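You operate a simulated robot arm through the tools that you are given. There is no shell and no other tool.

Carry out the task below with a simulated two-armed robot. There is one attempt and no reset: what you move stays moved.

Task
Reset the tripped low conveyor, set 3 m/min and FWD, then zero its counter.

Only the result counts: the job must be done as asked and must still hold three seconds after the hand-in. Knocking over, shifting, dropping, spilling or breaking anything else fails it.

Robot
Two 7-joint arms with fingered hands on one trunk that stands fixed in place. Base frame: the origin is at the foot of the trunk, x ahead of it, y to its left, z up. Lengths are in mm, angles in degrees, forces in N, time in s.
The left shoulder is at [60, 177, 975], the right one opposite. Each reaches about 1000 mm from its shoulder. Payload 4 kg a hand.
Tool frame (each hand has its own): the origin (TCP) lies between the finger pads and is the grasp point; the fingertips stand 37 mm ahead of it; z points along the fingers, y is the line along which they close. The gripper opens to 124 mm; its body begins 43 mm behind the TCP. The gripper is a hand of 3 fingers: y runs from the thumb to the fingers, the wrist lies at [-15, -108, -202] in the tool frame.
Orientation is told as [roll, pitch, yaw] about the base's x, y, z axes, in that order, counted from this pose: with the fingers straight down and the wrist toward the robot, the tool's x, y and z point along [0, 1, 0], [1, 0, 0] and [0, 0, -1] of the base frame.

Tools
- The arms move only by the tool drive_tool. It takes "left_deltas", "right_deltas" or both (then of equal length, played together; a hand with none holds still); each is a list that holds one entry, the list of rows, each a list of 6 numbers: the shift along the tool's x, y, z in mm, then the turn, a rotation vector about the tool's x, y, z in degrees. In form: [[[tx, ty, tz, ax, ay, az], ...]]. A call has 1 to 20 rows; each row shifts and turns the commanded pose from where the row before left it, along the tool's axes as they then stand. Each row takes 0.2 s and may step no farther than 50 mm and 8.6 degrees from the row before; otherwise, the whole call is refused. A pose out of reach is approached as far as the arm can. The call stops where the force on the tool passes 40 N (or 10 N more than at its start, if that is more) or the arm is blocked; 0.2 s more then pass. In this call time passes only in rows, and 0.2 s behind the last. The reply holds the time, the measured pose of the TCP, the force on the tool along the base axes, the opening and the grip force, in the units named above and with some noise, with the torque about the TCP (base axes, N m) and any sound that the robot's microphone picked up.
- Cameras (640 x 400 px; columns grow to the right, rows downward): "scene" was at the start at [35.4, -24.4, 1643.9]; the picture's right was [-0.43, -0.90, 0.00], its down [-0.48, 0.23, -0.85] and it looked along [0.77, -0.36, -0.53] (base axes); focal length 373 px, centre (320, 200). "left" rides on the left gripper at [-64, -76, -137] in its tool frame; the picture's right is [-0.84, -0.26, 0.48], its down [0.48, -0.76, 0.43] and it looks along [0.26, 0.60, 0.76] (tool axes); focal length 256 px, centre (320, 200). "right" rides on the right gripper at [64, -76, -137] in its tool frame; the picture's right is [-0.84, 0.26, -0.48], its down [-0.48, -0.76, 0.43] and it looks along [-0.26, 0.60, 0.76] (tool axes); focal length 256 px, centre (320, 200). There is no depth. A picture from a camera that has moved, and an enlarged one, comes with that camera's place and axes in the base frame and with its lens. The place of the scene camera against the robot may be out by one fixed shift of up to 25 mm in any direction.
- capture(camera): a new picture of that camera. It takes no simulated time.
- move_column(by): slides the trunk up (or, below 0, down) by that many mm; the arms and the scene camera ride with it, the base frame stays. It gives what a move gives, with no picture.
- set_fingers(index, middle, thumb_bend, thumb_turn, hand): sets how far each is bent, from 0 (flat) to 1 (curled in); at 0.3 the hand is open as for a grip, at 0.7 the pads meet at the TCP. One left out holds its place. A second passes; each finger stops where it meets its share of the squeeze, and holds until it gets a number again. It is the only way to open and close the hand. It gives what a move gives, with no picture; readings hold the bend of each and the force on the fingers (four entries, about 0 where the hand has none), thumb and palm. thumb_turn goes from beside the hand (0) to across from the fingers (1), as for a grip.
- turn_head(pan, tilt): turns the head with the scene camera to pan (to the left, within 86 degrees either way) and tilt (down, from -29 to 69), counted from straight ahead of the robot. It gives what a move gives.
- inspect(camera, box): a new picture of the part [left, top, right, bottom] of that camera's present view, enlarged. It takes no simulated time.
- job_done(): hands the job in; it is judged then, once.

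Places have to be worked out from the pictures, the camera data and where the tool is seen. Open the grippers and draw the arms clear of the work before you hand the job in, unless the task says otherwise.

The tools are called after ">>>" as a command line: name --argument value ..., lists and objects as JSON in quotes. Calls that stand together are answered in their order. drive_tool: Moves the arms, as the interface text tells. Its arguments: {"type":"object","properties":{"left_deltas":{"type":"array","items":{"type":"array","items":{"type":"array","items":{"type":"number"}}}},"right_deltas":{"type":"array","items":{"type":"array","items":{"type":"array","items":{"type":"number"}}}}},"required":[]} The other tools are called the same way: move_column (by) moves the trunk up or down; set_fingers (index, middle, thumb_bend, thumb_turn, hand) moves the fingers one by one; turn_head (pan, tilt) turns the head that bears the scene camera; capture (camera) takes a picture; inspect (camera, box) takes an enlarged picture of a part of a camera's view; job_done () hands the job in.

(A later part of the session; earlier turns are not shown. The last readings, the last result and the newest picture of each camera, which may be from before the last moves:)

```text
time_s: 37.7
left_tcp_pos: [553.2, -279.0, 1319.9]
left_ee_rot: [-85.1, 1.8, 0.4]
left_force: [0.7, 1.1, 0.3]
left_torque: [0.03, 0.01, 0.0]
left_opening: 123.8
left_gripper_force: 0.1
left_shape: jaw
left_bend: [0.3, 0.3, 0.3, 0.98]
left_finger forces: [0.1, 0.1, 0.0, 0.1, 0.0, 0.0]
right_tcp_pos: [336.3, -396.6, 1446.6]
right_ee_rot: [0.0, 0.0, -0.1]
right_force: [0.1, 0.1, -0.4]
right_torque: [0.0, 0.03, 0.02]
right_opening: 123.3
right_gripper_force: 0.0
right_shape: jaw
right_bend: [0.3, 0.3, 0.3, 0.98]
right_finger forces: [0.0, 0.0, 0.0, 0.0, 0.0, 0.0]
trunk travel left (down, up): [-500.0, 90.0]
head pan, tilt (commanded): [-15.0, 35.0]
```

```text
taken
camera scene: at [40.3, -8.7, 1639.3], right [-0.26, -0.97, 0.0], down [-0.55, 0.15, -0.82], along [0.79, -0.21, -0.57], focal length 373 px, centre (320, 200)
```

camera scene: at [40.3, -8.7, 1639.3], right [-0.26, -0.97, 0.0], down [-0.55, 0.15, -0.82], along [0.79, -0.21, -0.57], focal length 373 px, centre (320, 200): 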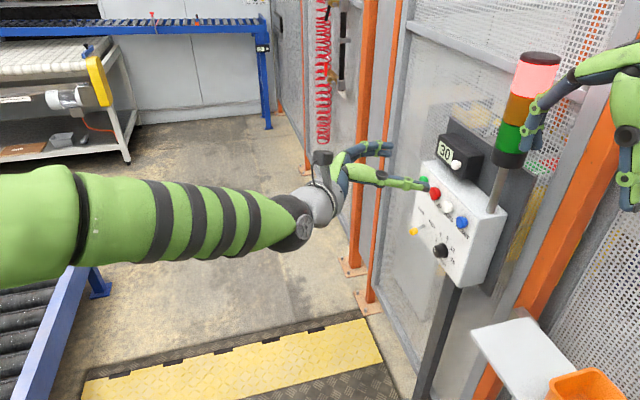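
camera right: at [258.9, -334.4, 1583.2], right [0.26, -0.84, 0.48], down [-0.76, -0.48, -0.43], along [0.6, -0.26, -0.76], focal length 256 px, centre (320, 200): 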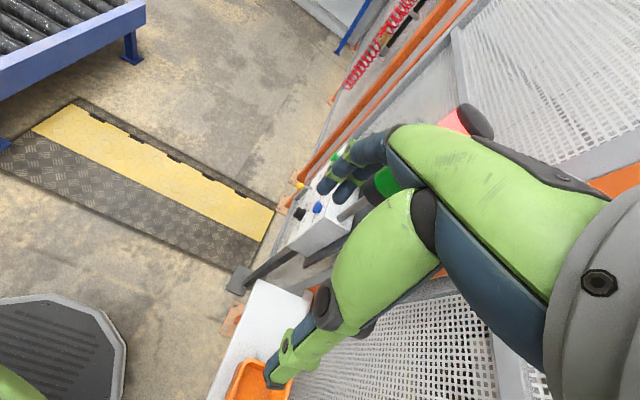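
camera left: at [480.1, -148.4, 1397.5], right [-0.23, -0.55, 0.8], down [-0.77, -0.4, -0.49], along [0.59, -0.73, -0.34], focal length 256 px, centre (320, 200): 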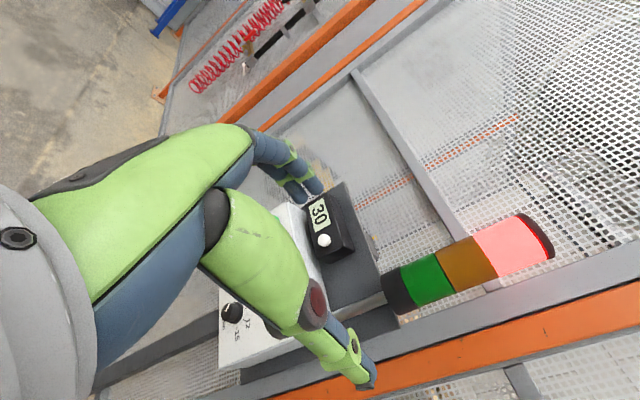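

The hand now points at the panel with a workable posture. I lower it in front of the panel at y≈-270 to get a closer look at the labels.

>>> drive_tool --left_deltas '[[[30, 0, -5, 0, 0, 0], [30, 0, -5, 0, 0, 0], [30, 0, -5, 0, 0, 0], [30, 0, -5, 0, 0, 0], [30, 0, -5, 0, -5, 0]]]'

>>> capture --camera "left"

>>> capture --camera "scene"

```text
time_s: 38.9
left_tcp_pos: [548.2, -241.3, 1171.8]
left_ee_rot: [-90.1, 1.7, 0.5]
left_force: [0.1, 0.2, -0.3]
left_torque: [0.0, 0.03, -0.06]
left_opening: 123.7
left_gripper_force: 0.0
left_shape: jaw
left_bend: [0.3, 0.3, 0.3, 0.98]
left_finger forces: [0.1, 0.1, 0.0, 0.0, 0.1, 0.0]
right_tcp_pos: [336.0, -397.2, 1446.0]
right_ee_rot: [0.1, 0.2, 0.0]
right_force: [0.0, 0.2, -0.8]
right_torque: [0.01, 0.02, -0.01]
right_opening: 123.6
right_gripper_force: 0.1
right_shape: jaw
right_bend: [0.3, 0.3, 0.3, 0.98]
right_finger forces: [0.0, 0.0, 0.0, 0.0, 0.1, 0.1]
trunk travel left (down, up): [-500.0, 90.0]
head pan, tilt (commanded): [-15.0, 35.0]
```

```text
taken
camera left: at [474.1, -104.5, 1239.1], right [-0.23, -0.48, 0.85], down [-0.77, -0.44, -0.46], along [0.6, -0.76, -0.27], focal length 256 px, centre (320, 200)
```

left: 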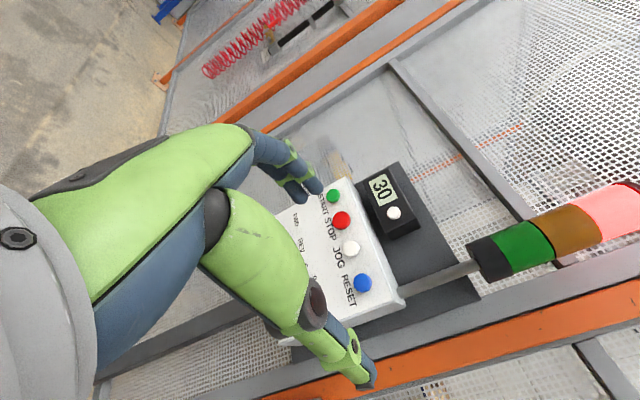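

```text
taken
camera scene: at [40.7, -8.5, 1639.3], right [-0.26, -0.97, 0.0], down [-0.55, 0.15, -0.82], along [0.79, -0.21, -0.57], focal length 373 px, centre (320, 200)
```

scene: 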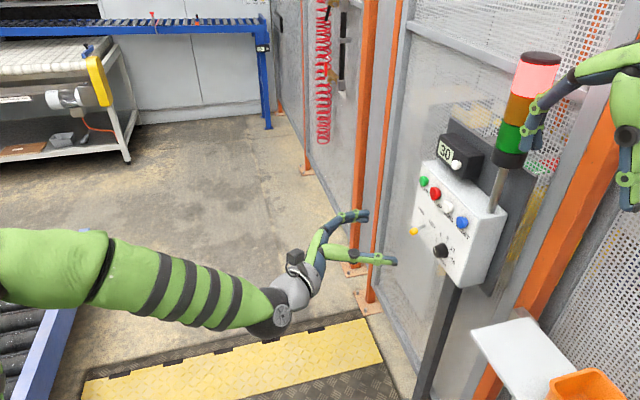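

I zoom in on the panel from the left-hand camera for accurate positions.

>>> inspect --camera "left" --box '[290, 150, 450, 310]'

>>> inspect --camera "scene" --box '[400, 120, 520, 290]'

```text
2.50 times, centred on (370, 230) of left
camera zoom: at [474.1, -104.5, 1239.1], right [-0.23, -0.48, 0.85], down [-0.77, -0.44, -0.46], along [0.6, -0.76, -0.27], focal length 640 px, centre (195, 125)
```

zoom: 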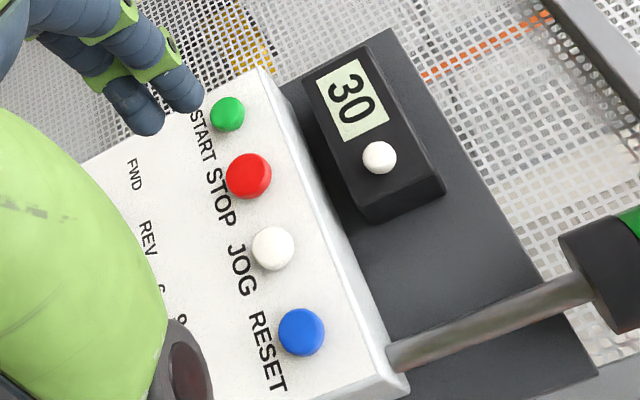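

```text
2.35 times, centred on (460, 205) of scene
camera zoom: at [40.7, -8.5, 1639.3], right [-0.26, -0.97, 0.0], down [-0.55, 0.15, -0.82], along [0.79, -0.21, -0.57], focal length 879 px, centre (-9, 188)
```

zoom: 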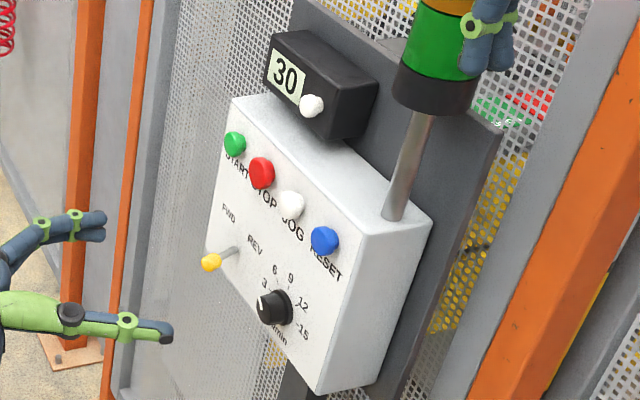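

Triangulating from two left-camera poses gives RESET [594,-479,1132], JOG [649,-477,1134], STOP [708,-480,1132], so the panel faces +y. I now shape the hand into a closed pinch (all at 0.7) to see the tip used for pressing, and to unblock the camera view.

>>> set_fingers --hand "left" --index 0.7 --middle 1.0 --thumb_bend 0.7 --thumb_turn 1.0

>>> capture --camera "left"

>>> inspect --camera "scene" --box '[240, 160, 440, 300]'

```text
time_s: 39.9
left_tcp_pos: [548.7, -241.6, 1171.6]
left_ee_rot: [-90.0, 1.7, 0.5]
left_force: [0.4, -0.1, 0.7]
left_torque: [-0.02, 0.0, 0.02]
left_opening: 1.6
left_gripper_force: 0.0
left_shape: fingers
left_bend: [0.7, 0.99, 0.7, 1.0]
left_finger forces: [0.0, 0.0, 0.1, 0.1, 0.0, 0.1]
right_tcp_pos: [336.0, -398.4, 1446.8]
right_ee_rot: [0.0, 0.0, 0.0]
right_force: [0.2, -0.6, 0.5]
right_torque: [0.02, 0.0, 0.0]
right_opening: 123.8
right_gripper_force: 0.1
right_shape: jaw
right_bend: [0.3, 0.3, 0.3, 0.98]
right_finger forces: [0.0, 0.0, 0.0, 0.0, 0.1, 0.0]
trunk travel left (down, up): [-500.0, 90.0]
head pan, tilt (commanded): [-15.0, 35.0]
```

```text
taken
camera left: at [473.3, -105.1, 1239.5], right [-0.23, -0.48, 0.84], down [-0.77, -0.44, -0.46], along [0.6, -0.76, -0.27], focal length 256 px, centre (320, 200)
```

left: 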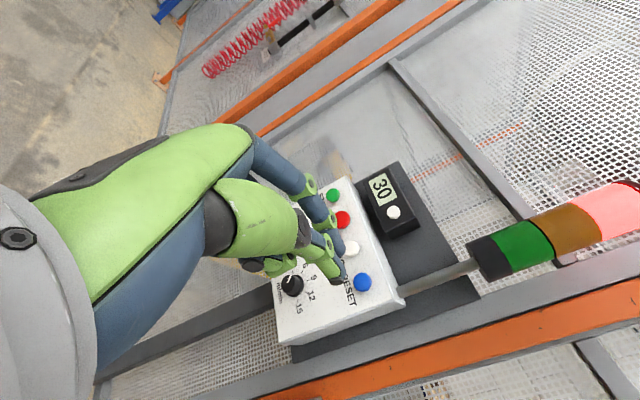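

```text
2.86 times, centred on (340, 230) of scene
camera zoom: at [39.6, -8.9, 1639.2], right [-0.26, -0.97, 0.0], down [-0.55, 0.15, -0.82], along [0.79, -0.21, -0.57], focal length 1067 px, centre (263, 114)
```

zoom: 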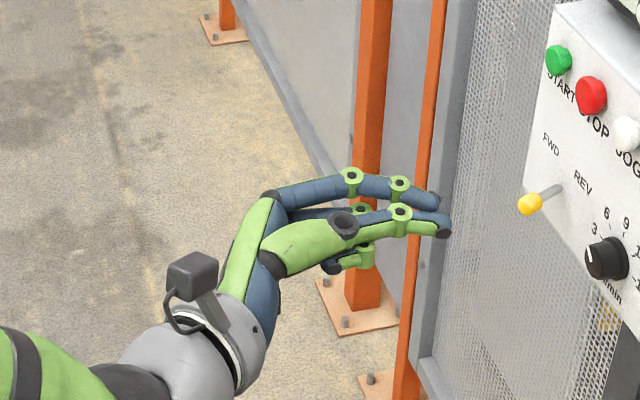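

The index–thumb pinch makes a narrow pointed tip, with the middle finger tucked. I zoom to read the tip location, the knob, and the lever.

>>> inspect --camera "left" --box '[240, 160, 440, 340]'

>>> inspect --camera "scene" --box '[400, 190, 480, 280]'

```text
2.22 times, centred on (340, 250) of left
camera zoom: at [473.3, -105.1, 1239.5], right [-0.23, -0.48, 0.84], down [-0.77, -0.44, -0.46], along [0.6, -0.76, -0.27], focal length 569 px, centre (276, 89)
```

zoom: 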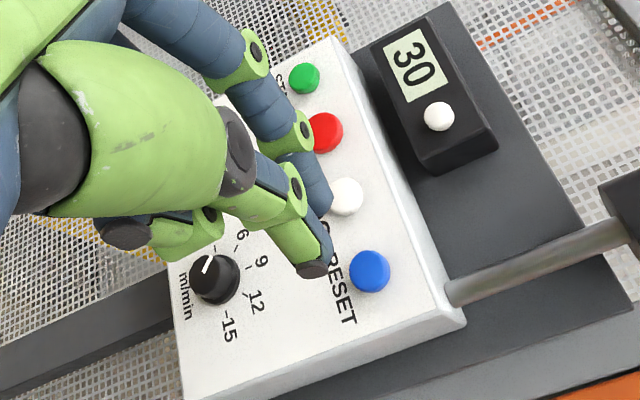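

```text
4.44 times, centred on (440, 235) of scene
camera zoom: at [39.6, -8.9, 1639.2], right [-0.26, -0.97, 0.0], down [-0.55, 0.15, -0.82], along [0.79, -0.21, -0.57], focal length 1660 px, centre (-213, 44)
```

zoom: 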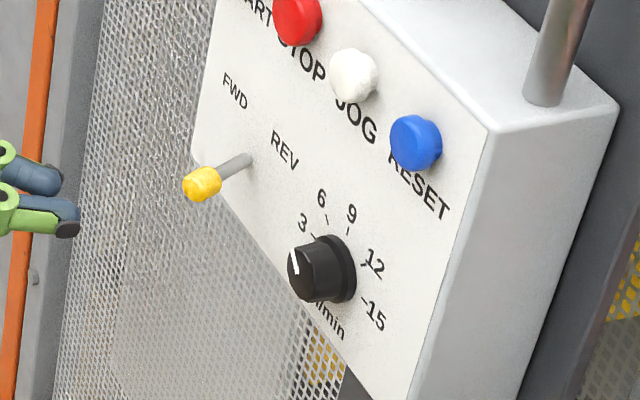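

I zoom hard on the knob from both cameras to read its pointer.

>>> inspect --camera "left" --box '[270, 250, 350, 320]'

>>> inspect --camera "scene" --box '[420, 225, 470, 272]'

>>> inspect --camera "scene" --box '[400, 195, 450, 245]'

```text
5.71 times, centred on (310, 285) of left
camera zoom: at [473.3, -105.1, 1239.5], right [-0.23, -0.48, 0.84], down [-0.77, -0.44, -0.46], along [0.6, -0.76, -0.27], focal length 1463 px, centre (377, -286)
```

zoom: 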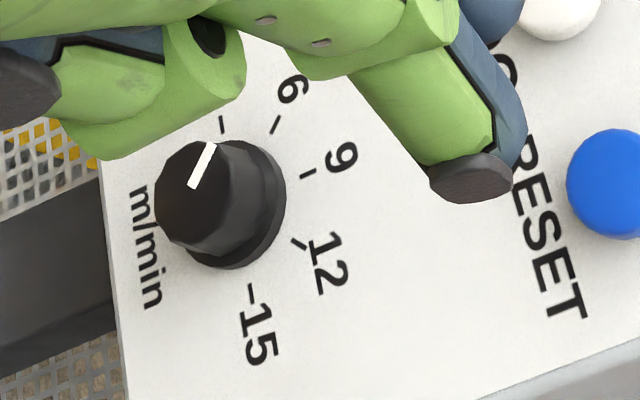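

```text
8.51 times, centred on (445, 248) of scene
camera zoom: at [39.6, -8.9, 1639.2], right [-0.26, -0.97, 0.0], down [-0.55, 0.15, -0.82], along [0.79, -0.21, -0.57], focal length 3178 px, centre (-744, -213)
```

zoom: 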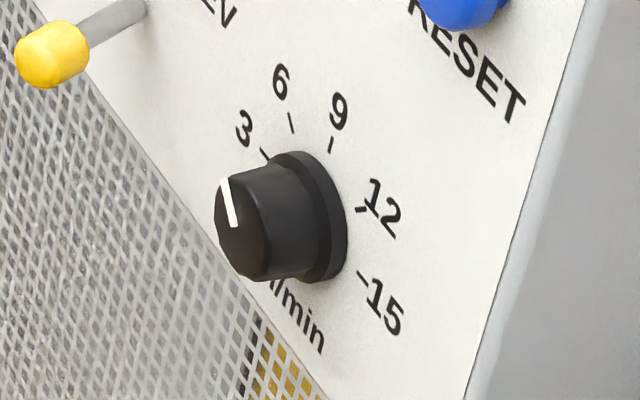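

```text
8.00 times, centred on (425, 220) of scene
camera zoom: at [39.6, -8.9, 1639.2], right [-0.26, -0.97, 0.0], down [-0.55, 0.15, -0.82], along [0.79, -0.21, -0.57], focal length 2988 px, centre (-520, 40)
```

zoom: 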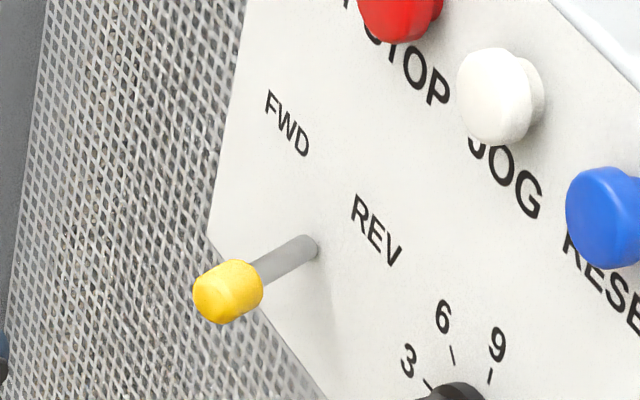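

The pointer reads 6 (ticks are at 45° spacing: 3 at 9 o'clock, 6 at 10:30), and the lever leans ~20° toward REV. So I need: press RESET, turn the knob 45° counter-clockwise, flip the lever to +x (FWD), then press the counter's white button. I zoom on the fingertips to locate the pressing tip.

>>> inspect --camera "scene" --box '[300, 205, 420, 280]'

>>> inspect --camera "left" --box '[270, 180, 390, 300]'

```text
5.33 times, centred on (360, 242) of scene
camera zoom: at [39.6, -8.9, 1639.2], right [-0.26, -0.97, 0.0], down [-0.55, 0.15, -0.82], along [0.79, -0.21, -0.57], focal length 1992 px, centre (107, -27)
```

zoom: 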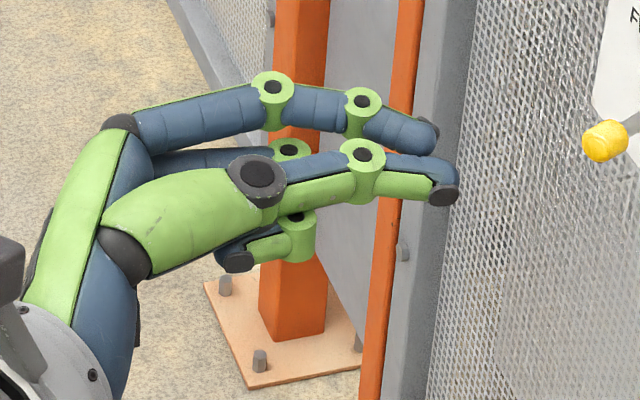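

```text
3.33 times, centred on (330, 240) of left
camera zoom: at [473.3, -105.1, 1239.5], right [-0.23, -0.48, 0.84], down [-0.77, -0.44, -0.46], along [0.6, -0.76, -0.27], focal length 853 px, centre (287, 67)
```

zoom: 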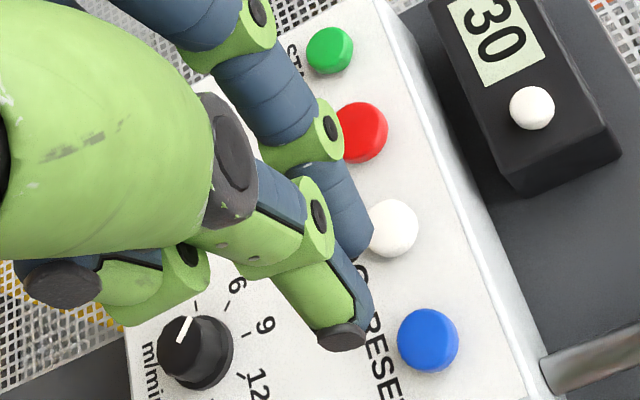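

With the index alone the tip is offset, so I close all three fingers to 0.7 to make a centred tip (about 37 mm ahead of the TCP), then move to about 50 mm in front of RESET and check alignment.

>>> set_fingers --hand "left" --index 0.7 --middle 0.7 --thumb_bend 0.7 --thumb_turn 1.0

>>> drive_tool --left_deltas '[[[7.5, 9.3, 29.8, 0, 0, 0], [7.5, 9.3, 29.8, 0, 0, 0], [7.5, 9.3, 29.8, 0, 0, 0], [7.5, 9.3, 29.8, 0, 0, 0], [7.5, 9.3, 29.8, 0, 0, 0]]]'

>>> capture --camera "left"

>>> capture --camera "scene"

```text
time_s: 40.9
left_tcp_pos: [546.7, -241.6, 1174.5]
left_ee_rot: [-90.0, 1.8, 0.5]
left_force: [0.2, 0.5, -0.3]
left_torque: [-0.01, -0.05, 0.0]
left_opening: 1.6
left_gripper_force: 0.0
left_shape: fingers
left_bend: [0.7, 0.7, 0.7, 1.0]
left_finger forces: [0.0, 0.0, 0.0, 0.0, 0.0, 0.0]
right_tcp_pos: [335.4, -398.5, 1445.7]
right_ee_rot: [0.0, 0.0, -0.1]
right_force: [-0.3, -0.4, -0.4]
right_torque: [-0.02, -0.03, 0.02]
right_opening: 123.7
right_gripper_force: 0.1
right_shape: jaw
right_bend: [0.3, 0.3, 0.3, 0.98]
right_finger forces: [0.0, 0.1, 0.0, 0.0, 0.1, 0.0]
trunk travel left (down, up): [-500.0, 90.0]
head pan, tilt (commanded): [-15.0, 35.0]
```

```text
time_s: 42.1
left_tcp_pos: [594.4, -391.8, 1131.5]
left_ee_rot: [-89.9, 1.8, 0.5]
left_force: [-0.4, -0.1, -0.3]
left_torque: [-0.01, -0.02, 0.03]
left_opening: 1.9
left_gripper_force: 0.1
left_shape: fingers
left_bend: [0.7, 0.7, 0.7, 1.0]
left_finger forces: [0.1, 0.0, 0.0, 0.1, 0.0, 0.0]
right_tcp_pos: [336.1, -399.2, 1445.9]
right_ee_rot: [0.1, 0.0, 0.0]
right_force: [-0.3, -0.4, 0.6]
right_torque: [0.0, -0.02, 0.0]
right_opening: 123.7
right_gripper_force: 0.0
right_shape: jaw
right_bend: [0.3, 0.3, 0.3, 0.98]
right_finger forces: [0.0, 0.0, 0.0, 0.0, 0.0, 0.1]
trunk travel left (down, up): [-500.0, 90.0]
head pan, tilt (commanded): [-15.0, 35.0]
```

```text
taken
camera left: at [520.5, -254.3, 1199.6], right [-0.23, -0.49, 0.84], down [-0.77, -0.44, -0.46], along [0.6, -0.75, -0.27], focal length 256 px, centre (320, 200)
```

left: 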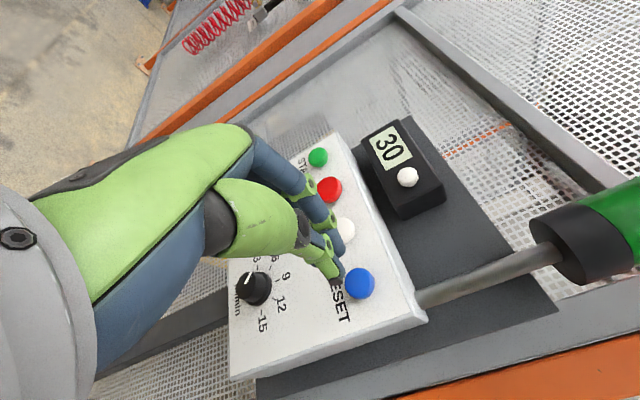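

```text
taken
camera scene: at [39.9, -9.6, 1639.2], right [-0.26, -0.97, 0.0], down [-0.55, 0.15, -0.82], along [0.79, -0.21, -0.57], focal length 373 px, centre (320, 200)
```

scene: 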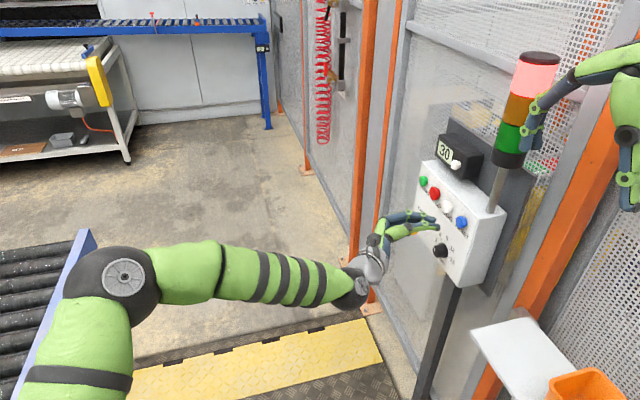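

RESET stays consistent at [594,-479,1133]. I zoom on tip and button in both views to check the tip alignment.

>>> inspect --camera "left" --box '[270, 180, 430, 320]'

>>> inspect --camera "scene" --box '[380, 180, 500, 270]'

```text
2.86 times, centred on (350, 250) of left
camera zoom: at [520.5, -254.3, 1199.6], right [-0.23, -0.49, 0.84], down [-0.77, -0.44, -0.46], along [0.6, -0.75, -0.27], focal length 731 px, centre (234, 57)
```

zoom: 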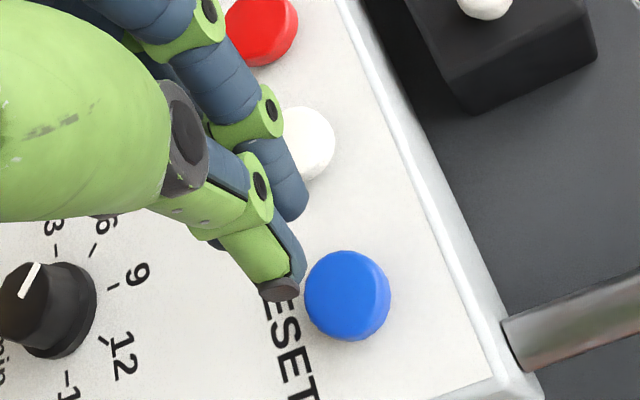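

```text
4.44 times, centred on (440, 225) of scene
camera zoom: at [39.9, -9.6, 1639.2], right [-0.26, -0.97, 0.0], down [-0.55, 0.15, -0.82], along [0.79, -0.21, -0.57], focal length 1660 px, centre (-213, 89)
```

zoom: 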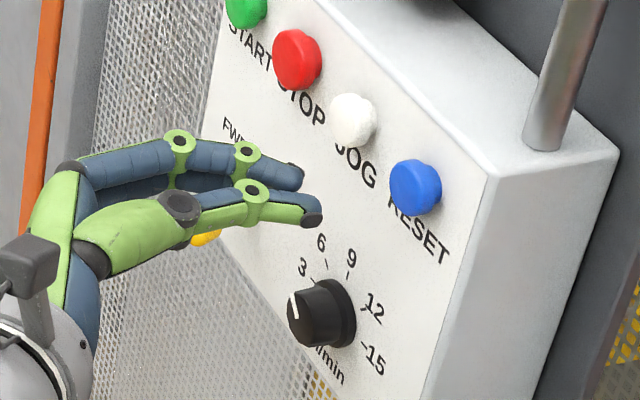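

The thumb tip and finger tips straddle the tool axis (thumb ~10 mm on the -x side), and vertically the tip lines up with RESET. I shift 6 mm in +x, advance 35 mm, then creep forward watching force.

>>> drive_tool --left_deltas '[[[0, 6, 15, 0, 0, 0], [0, 0, 15, 0, 0, 0], [0, 0, 5, 0, 0, 0]]]'

>>> inspect --camera "scene" --box '[380, 180, 500, 270]'

>>> inspect --camera "left" --box '[270, 180, 430, 320]'

```text
time_s: 42.9
left_tcp_pos: [598.5, -425.1, 1133.5]
left_ee_rot: [-89.9, 1.8, 0.5]
left_force: [-0.1, 0.0, 0.2]
left_torque: [0.0, -0.01, -0.03]
left_opening: 1.9
left_gripper_force: 0.1
left_shape: fingers
left_bend: [0.7, 0.7, 0.7, 1.0]
left_finger forces: [0.0, 0.0, 0.0, 0.0, 0.1, 0.0]
right_tcp_pos: [335.4, -397.4, 1446.8]
right_ee_rot: [0.1, -0.1, 0.0]
right_force: [-0.9, -0.2, 0.6]
right_torque: [0.0, -0.02, 0.0]
right_opening: 123.8
right_gripper_force: 0.1
right_shape: jaw
right_bend: [0.3, 0.3, 0.3, 0.98]
right_finger forces: [0.0, 0.1, 0.1, 0.0, 0.0, 0.1]
trunk travel left (down, up): [-500.0, 90.0]
head pan, tilt (commanded): [-15.0, 35.0]
```

```text
4.44 times, centred on (440, 225) of scene
camera zoom: at [39.6, -9.0, 1639.2], right [-0.26, -0.97, 0.0], down [-0.55, 0.15, -0.82], along [0.79, -0.21, -0.57], focal length 1660 px, centre (-213, 89)
```

zoom: 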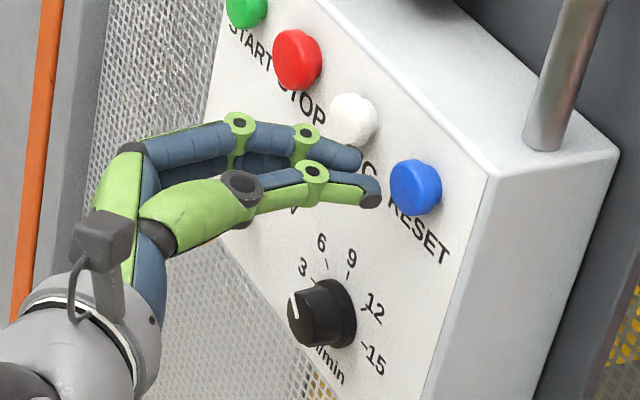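

```text
2.86 times, centred on (350, 250) of left
camera zoom: at [526.2, -288.9, 1199.9], right [-0.23, -0.48, 0.84], down [-0.77, -0.44, -0.46], along [0.59, -0.76, -0.27], focal length 731 px, centre (234, 57)
```

zoom: 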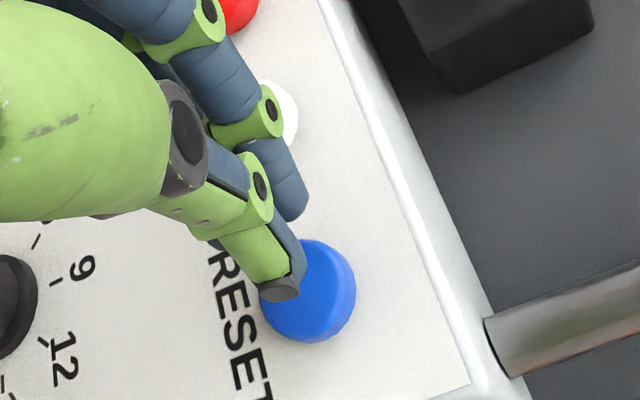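

The thumb tip will land on the centre of the RESET cap. I creep forward in 4 mm steps.

>>> drive_tool --left_deltas '[[[0, 0, 4, 0, 0, 0], [0, 0, 4, 0, 0, 0], [0, 0, 4, 0, 0, 0], [0, 0, 3, 0, 0, 0]]]'

>>> inspect --camera "scene" --box '[380, 180, 500, 270]'

```text
time_s: 43.9
left_tcp_pos: [600.6, -440.5, 1131.9]
left_ee_rot: [-89.9, 1.7, 0.4]
left_force: [-0.5, 0.1, 0.6]
left_torque: [-0.01, 0.02, 0.02]
left_opening: 1.5
left_gripper_force: 0.1
left_shape: fingers
left_bend: [0.7, 0.7, 0.7, 1.0]
left_finger forces: [0.1, 0.1, 0.0, 0.0, 0.2, 0.0]
right_tcp_pos: [335.5, -397.5, 1445.8]
right_ee_rot: [0.0, -0.1, -0.1]
right_force: [-0.4, -0.3, 0.3]
right_torque: [-0.01, 0.03, 0.01]
right_opening: 123.9
right_gripper_force: 0.1
right_shape: jaw
right_bend: [0.3, 0.3, 0.3, 0.98]
right_finger forces: [0.0, 0.1, 0.0, 0.0, 0.0, 0.0]
trunk travel left (down, up): [-500.0, 90.0]
head pan, tilt (commanded): [-15.0, 35.0]
```

```text
4.44 times, centred on (440, 225) of scene
camera zoom: at [39.6, -9.0, 1639.2], right [-0.26, -0.97, 0.0], down [-0.55, 0.15, -0.82], along [0.79, -0.21, -0.57], focal length 1660 px, centre (-213, 89)
```

zoom: 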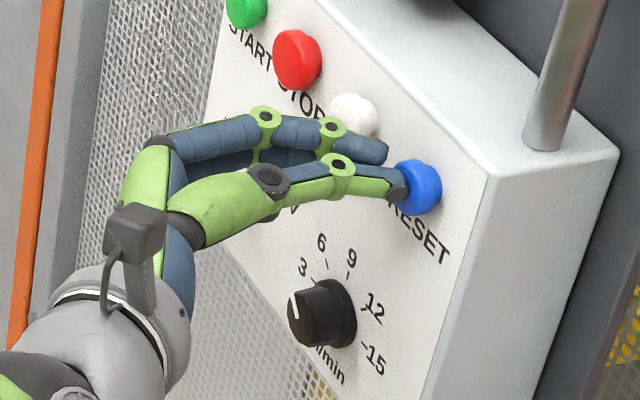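

The thumb tip is just at the cap with no force yet. I continue in small steps to press it.

>>> drive_tool --left_deltas '[[[0, 0, 3, 0, 0, 0], [0, 0, 3, 0, 0, 0], [0, 0, 3, 0, 0, 0]]]'

```text
time_s: 44.7
left_tcp_pos: [601.4, -446.4, 1132.7]
left_ee_rot: [-90.0, 1.8, 0.5]
left_force: [-0.5, 8.2, 0.5]
left_torque: [-0.01, 0.0, -0.06]
left_opening: 2.1
left_gripper_force: 4.4
left_shape: fingers
left_bend: [0.7, 0.7, 0.7, 1.0]
left_finger forces: [0.0, 0.0, 0.0, 0.1, 8.3, 0.0]
right_tcp_pos: [334.9, -396.0, 1447.1]
right_ee_rot: [0.0, -0.1, 0.0]
right_force: [-0.5, -0.8, 0.1]
right_torque: [-0.05, 0.01, 0.02]
right_opening: 123.6
right_gripper_force: 0.1
right_shape: jaw
right_bend: [0.3, 0.3, 0.3, 0.98]
right_finger forces: [0.0, 0.0, 0.1, 0.1, 0.1, 0.0]
trunk travel left (down, up): [-500.0, 90.0]
head pan, tilt (commanded): [-15.0, 35.0]
heard: click
```

A click was heard with 8 N on the thumb. I check the stack light and button.

>>> capture --camera "scene"

>>> inspect --camera "scene" --box '[400, 40, 560, 270]'

```text
taken
camera scene: at [39.4, -7.5, 1639.3], right [-0.26, -0.97, 0.0], down [-0.55, 0.15, -0.82], along [0.79, -0.21, -0.57], focal length 373 px, centre (320, 200)
```

scene: 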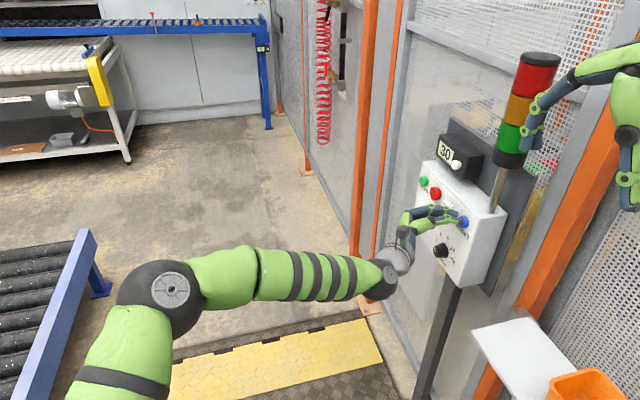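

```text
1.74 times, centred on (480, 155) of scene
camera zoom: at [39.4, -7.5, 1639.3], right [-0.26, -0.97, 0.0], down [-0.55, 0.15, -0.82], along [0.79, -0.21, -0.57], focal length 650 px, centre (42, 278)
```

zoom: 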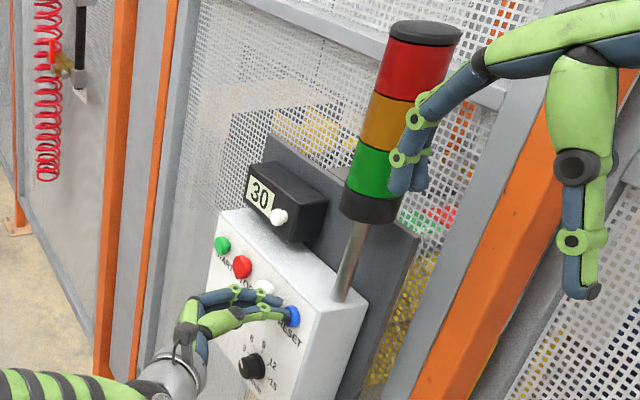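

The red lamp went dark: the trip is reset. I back off and lower the hand so the left camera can see the lever and the knob unobstructed.

>>> drive_tool --left_deltas '[[[0, 0, -20, 0, 0, 0], [0, 0, -30, 0, 0, 0], [0, 0, -40, 0, 0, 0], [0, 0, -40, 0, 0, 0], [35, 0, 0, 0, 0, 0], [35, 0, 0, 0, 0, 0], [35, 0, 0, 0, 0, 0], [35, 0, 0, 0, 0, 0], [30, 0, 0, 0, 0, 0]]]'

>>> capture --camera "left"

>>> inspect --camera "scene" --box '[400, 190, 480, 280]'

```text
time_s: 46.7
left_tcp_pos: [595.3, -318.8, 961.2]
left_ee_rot: [-90.1, 1.7, 0.5]
left_force: [0.1, -1.2, 0.3]
left_torque: [0.03, 0.0, -0.04]
left_opening: 1.8
left_gripper_force: 0.1
left_shape: fingers
left_bend: [0.7, 0.7, 0.7, 1.0]
left_finger forces: [0.1, 0.2, 0.0, 0.0, 0.0, 0.1]
right_tcp_pos: [336.3, -397.5, 1446.0]
right_ee_rot: [0.0, 0.0, 0.0]
right_force: [0.7, 0.0, 0.4]
right_torque: [0.0, 0.0, 0.01]
right_opening: 123.4
right_gripper_force: 0.1
right_shape: jaw
right_bend: [0.3, 0.3, 0.3, 0.98]
right_finger forces: [0.0, 0.0, 0.1, 0.0, 0.0, 0.0]
trunk travel left (down, up): [-500.0, 90.0]
head pan, tilt (commanded): [-15.0, 35.0]
```

```text
taken
camera left: at [521.4, -182.5, 1029.5], right [-0.23, -0.48, 0.84], down [-0.77, -0.44, -0.46], along [0.6, -0.76, -0.27], focal length 256 px, centre (320, 200)
```

left: 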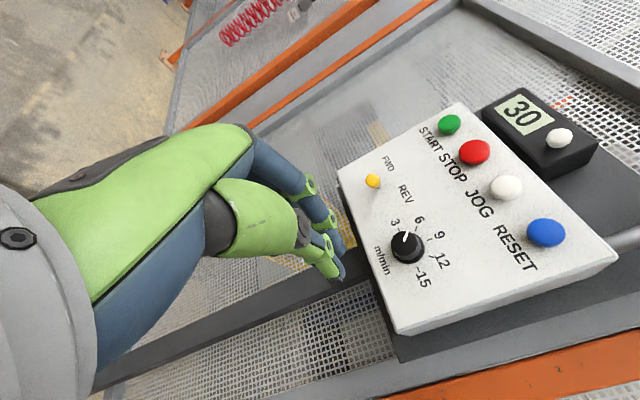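

```text
4.44 times, centred on (440, 235) of scene
camera zoom: at [39.9, -8.9, 1639.3], right [-0.26, -0.97, 0.0], down [-0.55, 0.15, -0.82], along [0.79, -0.21, -0.57], focal length 1660 px, centre (-213, 44)
```

zoom: 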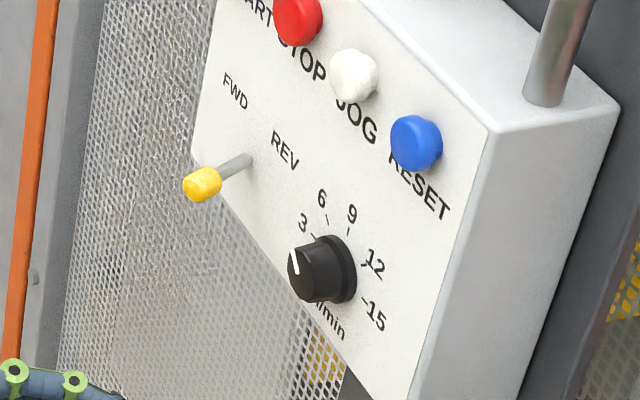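

Excellent view of the whole panel. I zoom in to measure lever, knob and labels.

>>> inspect --camera "left" --box '[330, 130, 470, 300]'

>>> inspect --camera "left" --box '[440, 70, 620, 270]'

```text
2.35 times, centred on (400, 215) of left
camera zoom: at [521.4, -182.5, 1029.5], right [-0.23, -0.48, 0.84], down [-0.77, -0.44, -0.46], along [0.6, -0.76, -0.27], focal length 602 px, centre (132, 165)
```

zoom: 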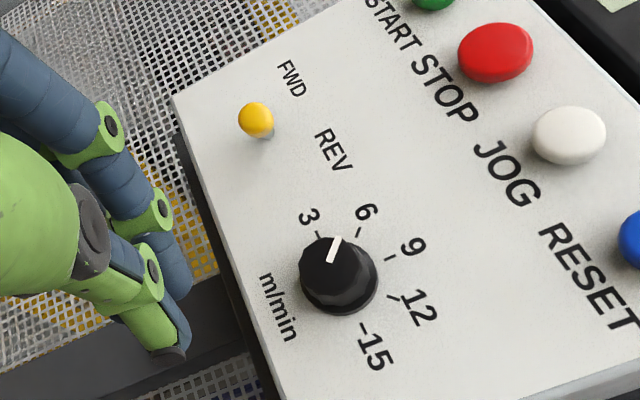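

```text
2.00 times, centred on (530, 170) of left
camera zoom: at [521.4, -182.5, 1029.5], right [-0.23, -0.48, 0.84], down [-0.77, -0.44, -0.46], along [0.6, -0.76, -0.27], focal length 512 px, centre (-100, 260)
```

zoom: 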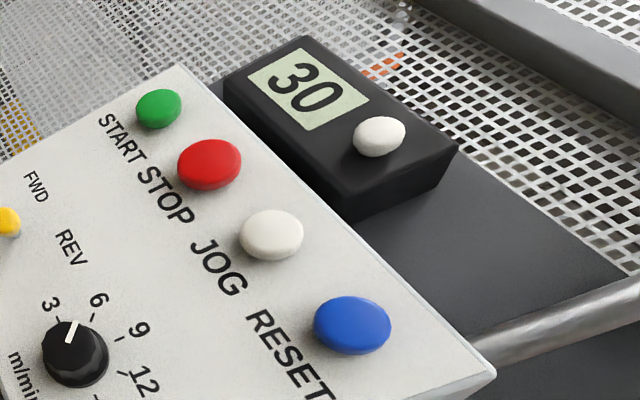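

Well-conditioned triangulation now gives: lever tip [720,-452,1009] (base [735,-490,1007], so it leans to REV), knob front [635.5,-469,1010.6], counter button [693,-512,1218], panel face y≈-490. I move the closed fingers to the -x side of the lever tip, between it and the knob.

>>> drive_tool --left_deltas '[[[-25, 34.5, 10.8, 0, 0, 0], [-25, 34.5, 10.8, 0, 0, 0], [0, 0, 25, 0, 0, 0], [0, 0, 20, 0, 0, 0]]]'

>>> capture --camera "left"

>>> inspect --camera "scene" --box '[380, 190, 480, 290]'

```text
time_s: 47.7
left_tcp_pos: [666.4, -386.4, 1009.4]
left_ee_rot: [-89.8, 1.8, 0.4]
left_force: [0.2, -0.3, 0.0]
left_torque: [0.02, 0.06, -0.01]
left_opening: 1.8
left_gripper_force: 0.0
left_shape: fingers
left_bend: [0.7, 0.7, 0.7, 1.0]
left_finger forces: [0.0, 0.0, 0.0, 0.1, 0.0, 0.0]
right_tcp_pos: [335.4, -397.3, 1445.8]
right_ee_rot: [0.0, 0.0, 0.0]
right_force: [0.1, 0.7, 0.0]
right_torque: [-0.03, 0.03, -0.03]
right_opening: 124.0
right_gripper_force: 0.0
right_shape: jaw
right_bend: [0.3, 0.3, 0.3, 0.98]
right_finger forces: [0.0, 0.0, 0.0, 0.1, 0.1, 0.1]
trunk travel left (down, up): [-500.0, 90.0]
head pan, tilt (commanded): [-15.0, 35.0]
```

```text
taken
camera left: at [592.2, -249.3, 1077.6], right [-0.23, -0.49, 0.84], down [-0.77, -0.44, -0.46], along [0.6, -0.76, -0.27], focal length 256 px, centre (320, 200)
```

left: 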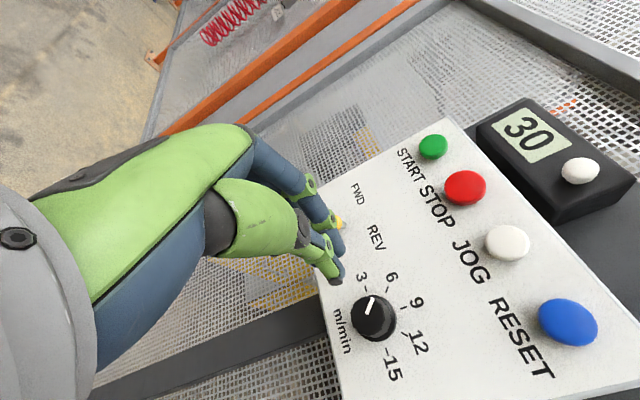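

```text
4.00 times, centred on (430, 240) of scene
camera zoom: at [39.6, -9.2, 1639.2], right [-0.26, -0.97, 0.0], down [-0.55, 0.15, -0.82], along [0.79, -0.21, -0.57], focal length 1494 px, centre (-120, 40)
```

zoom: 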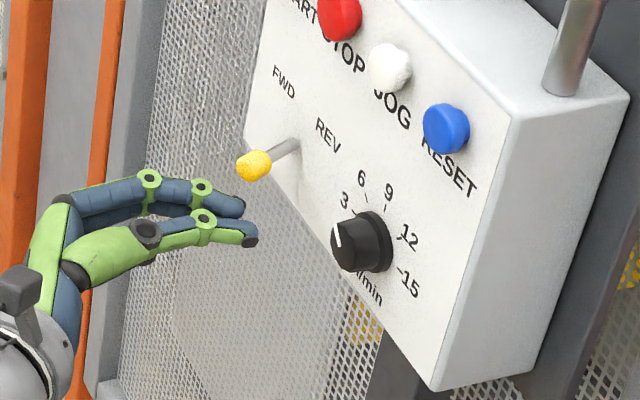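

Geometry agrees in both views. I advance to put the fingertips level with the lever's yellow cap (about 30 mm off the panel), then push in +x.

>>> drive_tool --left_deltas '[[[0, 0, 18, 0, 0, 0], [0, 0, 18, 0, 0, 0]]]'

>>> inspect --camera "left" --box '[270, 180, 430, 320]'

>>> inspect --camera "scene" --box '[380, 190, 480, 290]'

```text
time_s: 48.3
left_tcp_pos: [666.1, -421.1, 1011.5]
left_ee_rot: [-89.9, 1.8, 0.5]
left_force: [0.3, 0.5, -0.6]
left_torque: [0.01, 0.02, 0.01]
left_opening: 2.0
left_gripper_force: 0.0
left_shape: fingers
left_bend: [0.7, 0.7, 0.7, 1.0]
left_finger forces: [0.0, 0.0, 0.0, 0.0, 0.1, 0.0]
right_tcp_pos: [335.6, -398.1, 1446.8]
right_ee_rot: [0.1, 0.0, 0.0]
right_force: [0.0, 0.0, -0.2]
right_torque: [-0.03, -0.03, 0.01]
right_opening: 123.6
right_gripper_force: 0.1
right_shape: jaw
right_bend: [0.3, 0.3, 0.3, 0.98]
right_finger forces: [0.0, 0.1, 0.0, 0.1, 0.0, 0.1]
trunk travel left (down, up): [-500.0, 90.0]
head pan, tilt (commanded): [-15.0, 35.0]
```

```text
2.86 times, centred on (350, 250) of left
camera zoom: at [592.6, -285.0, 1077.8], right [-0.23, -0.49, 0.84], down [-0.77, -0.44, -0.46], along [0.6, -0.76, -0.27], focal length 731 px, centre (234, 57)
```

zoom: 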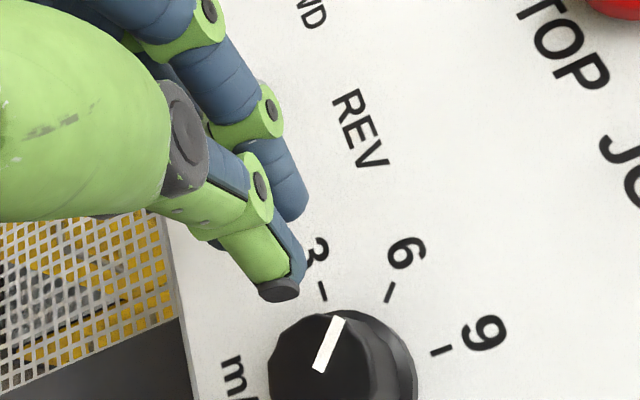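

```text
4.00 times, centred on (430, 240) of scene
camera zoom: at [39.5, -9.2, 1639.2], right [-0.26, -0.97, 0.0], down [-0.55, 0.15, -0.82], along [0.79, -0.21, -0.57], focal length 1494 px, centre (-120, 40)
```

zoom: 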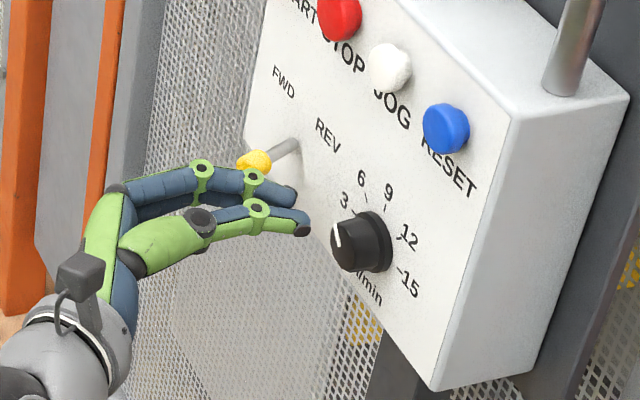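

The fingers sit just on the REV side of the lever cap. I push +x in small steps.

>>> drive_tool --left_deltas '[[[0, 6, 0, 0, 0, 0], [0, 6, 0, 0, 0, 0], [0, 6, 0, 0, 0, 0], [0, 5, 0, 0, 0, 0], [0, 5, 0, 0, 0, 0]]]'

>>> inspect --camera "scene" --box '[380, 190, 480, 290]'

```text
time_s: 49.5
left_tcp_pos: [695.0, -420.2, 1010.3]
left_ee_rot: [-90.0, 1.9, 0.5]
left_force: [-2.7, 9.8, -1.6]
left_torque: [0.15, 0.06, 0.21]
left_opening: 2.1
left_gripper_force: 5.4
left_shape: fingers
left_bend: [0.7, 0.71, 0.7, 1.0]
left_finger forces: [0.0, 10.5, 0.0, 0.0, 0.0, 0.0]
right_tcp_pos: [335.3, -396.8, 1447.7]
right_ee_rot: [0.0, 0.1, -0.1]
right_force: [-0.2, -0.5, 0.4]
right_torque: [0.03, 0.01, 0.03]
right_opening: 123.6
right_gripper_force: 0.0
right_shape: jaw
right_bend: [0.3, 0.3, 0.3, 0.98]
right_finger forces: [0.0, 0.1, 0.0, 0.0, 0.0, 0.0]
trunk travel left (down, up): [-500.0, 90.0]
head pan, tilt (commanded): [-15.0, 35.0]
```

```text
4.00 times, centred on (430, 240) of scene
camera zoom: at [39.4, -7.7, 1639.2], right [-0.26, -0.97, 0.0], down [-0.55, 0.15, -0.82], along [0.79, -0.21, -0.57], focal length 1494 px, centre (-120, 40)
```

zoom: 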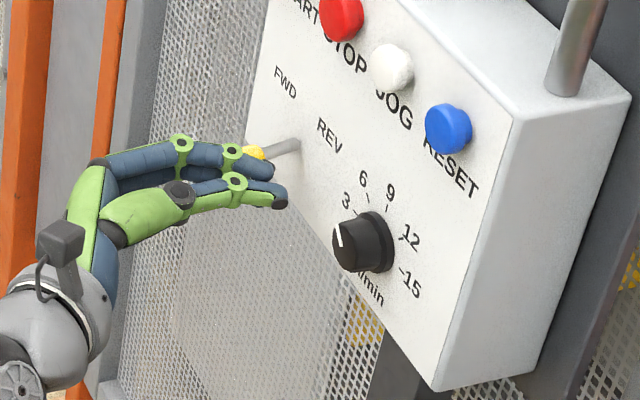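

The middle fingertip is sliding on the cap's rounded end (force mostly along y), so I'm too shallow. I back off 12 mm, go 12 mm deeper, and push again.

>>> drive_tool --left_deltas '[[[0, -7, -4, 0, 0, 0], [0, -7, 0, 0, 0, 0], [0, 0, 8, 0, 0, 0], [0, 0, 8, 0, 0, 0]]]'

>>> inspect --camera "scene" --box '[380, 190, 480, 290]'

>>> inspect --camera "left" --box '[270, 180, 430, 320]'

```text
time_s: 50.5
left_tcp_pos: [681.0, -433.8, 1010.5]
left_ee_rot: [-89.9, 1.7, 0.5]
left_force: [0.2, 0.3, -1.3]
left_torque: [0.0, 0.05, 0.06]
left_opening: 2.4
left_gripper_force: 0.6
left_shape: fingers
left_bend: [0.7, 0.7, 0.7, 1.0]
left_finger forces: [0.0, 0.8, 0.0, 0.0, 0.0, 0.0]
right_tcp_pos: [335.5, -398.4, 1445.5]
right_ee_rot: [-0.1, 0.0, 0.1]
right_force: [0.1, -1.2, 0.1]
right_torque: [0.01, 0.0, 0.02]
right_opening: 123.7
right_gripper_force: 0.2
right_shape: jaw
right_bend: [0.3, 0.3, 0.3, 0.98]
right_finger forces: [0.1, 0.0, 0.0, 0.1, 0.1, 0.0]
trunk travel left (down, up): [-500.0, 90.0]
head pan, tilt (commanded): [-15.0, 35.0]
```

```text
4.00 times, centred on (430, 240) of scene
camera zoom: at [39.7, -9.7, 1639.2], right [-0.26, -0.97, 0.0], down [-0.55, 0.15, -0.82], along [0.79, -0.21, -0.57], focal length 1494 px, centre (-120, 40)
```

zoom: 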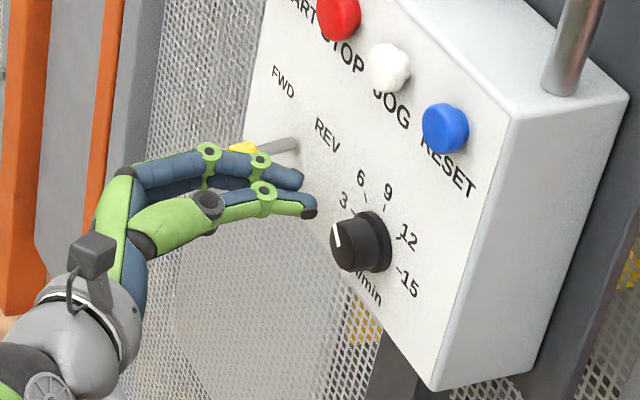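

```text
2.86 times, centred on (350, 250) of left
camera zoom: at [606.4, -297.4, 1077.6], right [-0.23, -0.49, 0.84], down [-0.77, -0.44, -0.46], along [0.6, -0.76, -0.27], focal length 731 px, centre (234, 57)
```

zoom: 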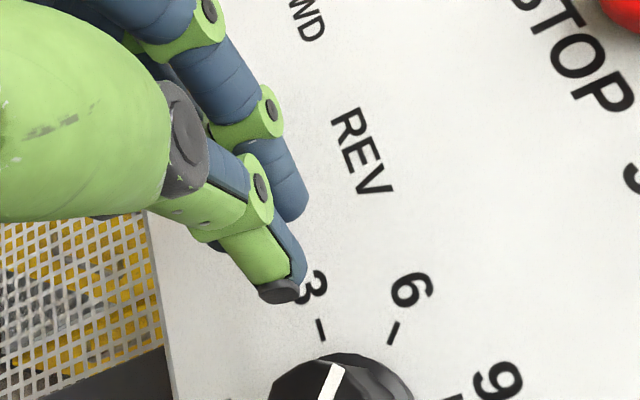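

The lever now looks roughly upright. I push further in +x at this deeper position.

>>> drive_tool --left_deltas '[[[0, 6, 0, 0, 0, 0], [0, 6, 0, 0, 0, 0], [0, 6, 0, 0, 0, 0], [0, 5, 0, 0, 0, 0]]]'

>>> inspect --camera "scene" --box '[380, 190, 480, 290]'

```text
time_s: 51.5
left_tcp_pos: [702.8, -432.3, 1008.7]
left_ee_rot: [-90.0, 1.7, 0.5]
left_force: [-0.2, 0.4, 0.3]
left_torque: [0.0, 0.01, 0.01]
left_opening: 2.4
left_gripper_force: 0.3
left_shape: fingers
left_bend: [0.7, 0.7, 0.7, 1.0]
left_finger forces: [0.0, 0.2, 0.1, 0.1, 0.1, 0.0]
right_tcp_pos: [334.8, -397.1, 1446.0]
right_ee_rot: [-0.2, 0.1, 0.0]
right_force: [0.0, -0.6, 1.1]
right_torque: [0.04, 0.03, -0.02]
right_opening: 123.5
right_gripper_force: 0.2
right_shape: jaw
right_bend: [0.3, 0.3, 0.3, 0.98]
right_finger forces: [0.0, 0.1, 0.1, 0.0, 0.0, 0.0]
trunk travel left (down, up): [-500.0, 90.0]
head pan, tilt (commanded): [-15.0, 35.0]
```

```text
4.00 times, centred on (430, 240) of scene
camera zoom: at [39.6, -8.9, 1639.3], right [-0.26, -0.97, 0.0], down [-0.55, 0.15, -0.82], along [0.79, -0.21, -0.57], focal length 1494 px, centre (-120, 40)
```

zoom: 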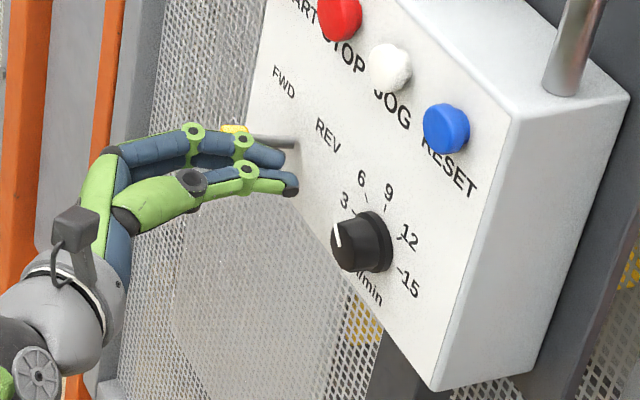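

The lever's shaft now leans toward FWD, with no residual force. I back away and view it from the left camera to confirm.

>>> drive_tool --left_deltas '[[[0, -8, 0, 0, 0, 0], [0, -4, -15, 0, 0, 0], [0, 0, -30, 0, 0, 0], [0, -10, -40, 0, 0, 0], [20, -20, -20, 0, 0, 0], [30, -20, 0, 0, 0, 0]]]'

>>> capture --camera "left"

>>> inspect --camera "left" --box '[330, 130, 470, 300]'

>>> inspect --camera "scene" --box '[380, 190, 480, 290]'

```text
time_s: 52.9
left_tcp_pos: [638.3, -328.2, 963.6]
left_ee_rot: [-90.0, 1.7, 0.5]
left_force: [0.4, 0.0, 0.7]
left_torque: [-0.03, -0.01, 0.02]
left_opening: 2.1
left_gripper_force: 0.2
left_shape: fingers
left_bend: [0.7, 0.7, 0.7, 1.0]
left_finger forces: [0.1, 0.0, 0.0, 0.0, 0.0, 0.1]
right_tcp_pos: [335.8, -397.9, 1447.1]
right_ee_rot: [0.0, 0.0, 0.0]
right_force: [0.7, 0.1, 0.3]
right_torque: [-0.01, 0.0, 0.01]
right_opening: 123.9
right_gripper_force: 0.1
right_shape: jaw
right_bend: [0.3, 0.3, 0.3, 0.98]
right_finger forces: [0.0, 0.0, 0.0, 0.0, 0.0, 0.0]
trunk travel left (down, up): [-500.0, 90.0]
head pan, tilt (commanded): [-15.0, 35.0]
```

```text
taken
camera left: at [564.3, -192.1, 1029.4], right [-0.23, -0.48, 0.84], down [-0.77, -0.44, -0.46], along [0.6, -0.76, -0.27], focal length 256 px, centre (320, 200)
```

left: 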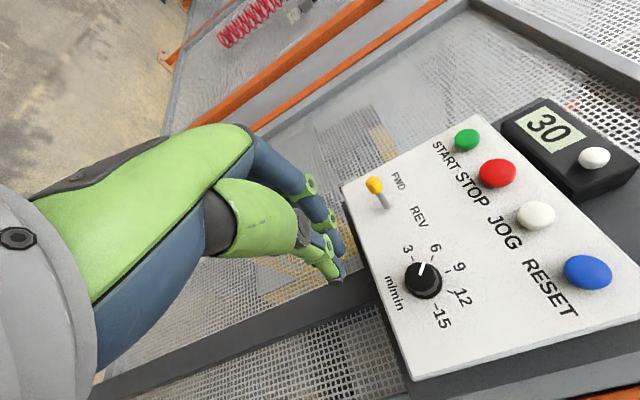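

```text
2.35 times, centred on (400, 215) of left
camera zoom: at [564.3, -192.1, 1029.4], right [-0.23, -0.48, 0.84], down [-0.77, -0.44, -0.46], along [0.6, -0.76, -0.27], focal length 602 px, centre (132, 165)
```

zoom: 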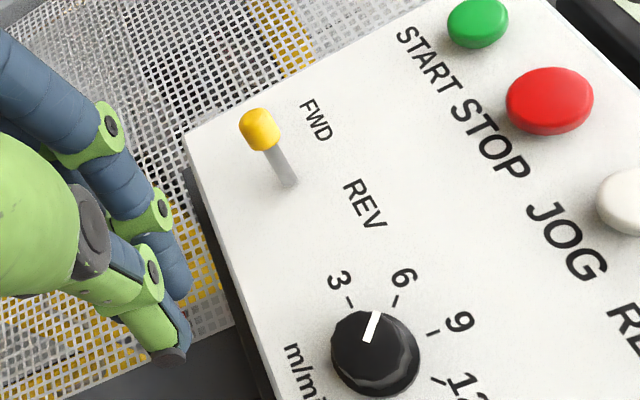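

```text
4.00 times, centred on (430, 240) of scene
camera zoom: at [39.7, -9.1, 1639.3], right [-0.26, -0.97, 0.0], down [-0.55, 0.15, -0.82], along [0.79, -0.21, -0.57], focal length 1494 px, centre (-120, 40)
```

zoom: 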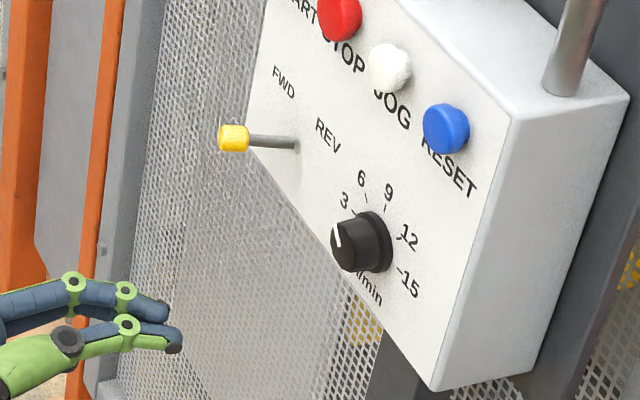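

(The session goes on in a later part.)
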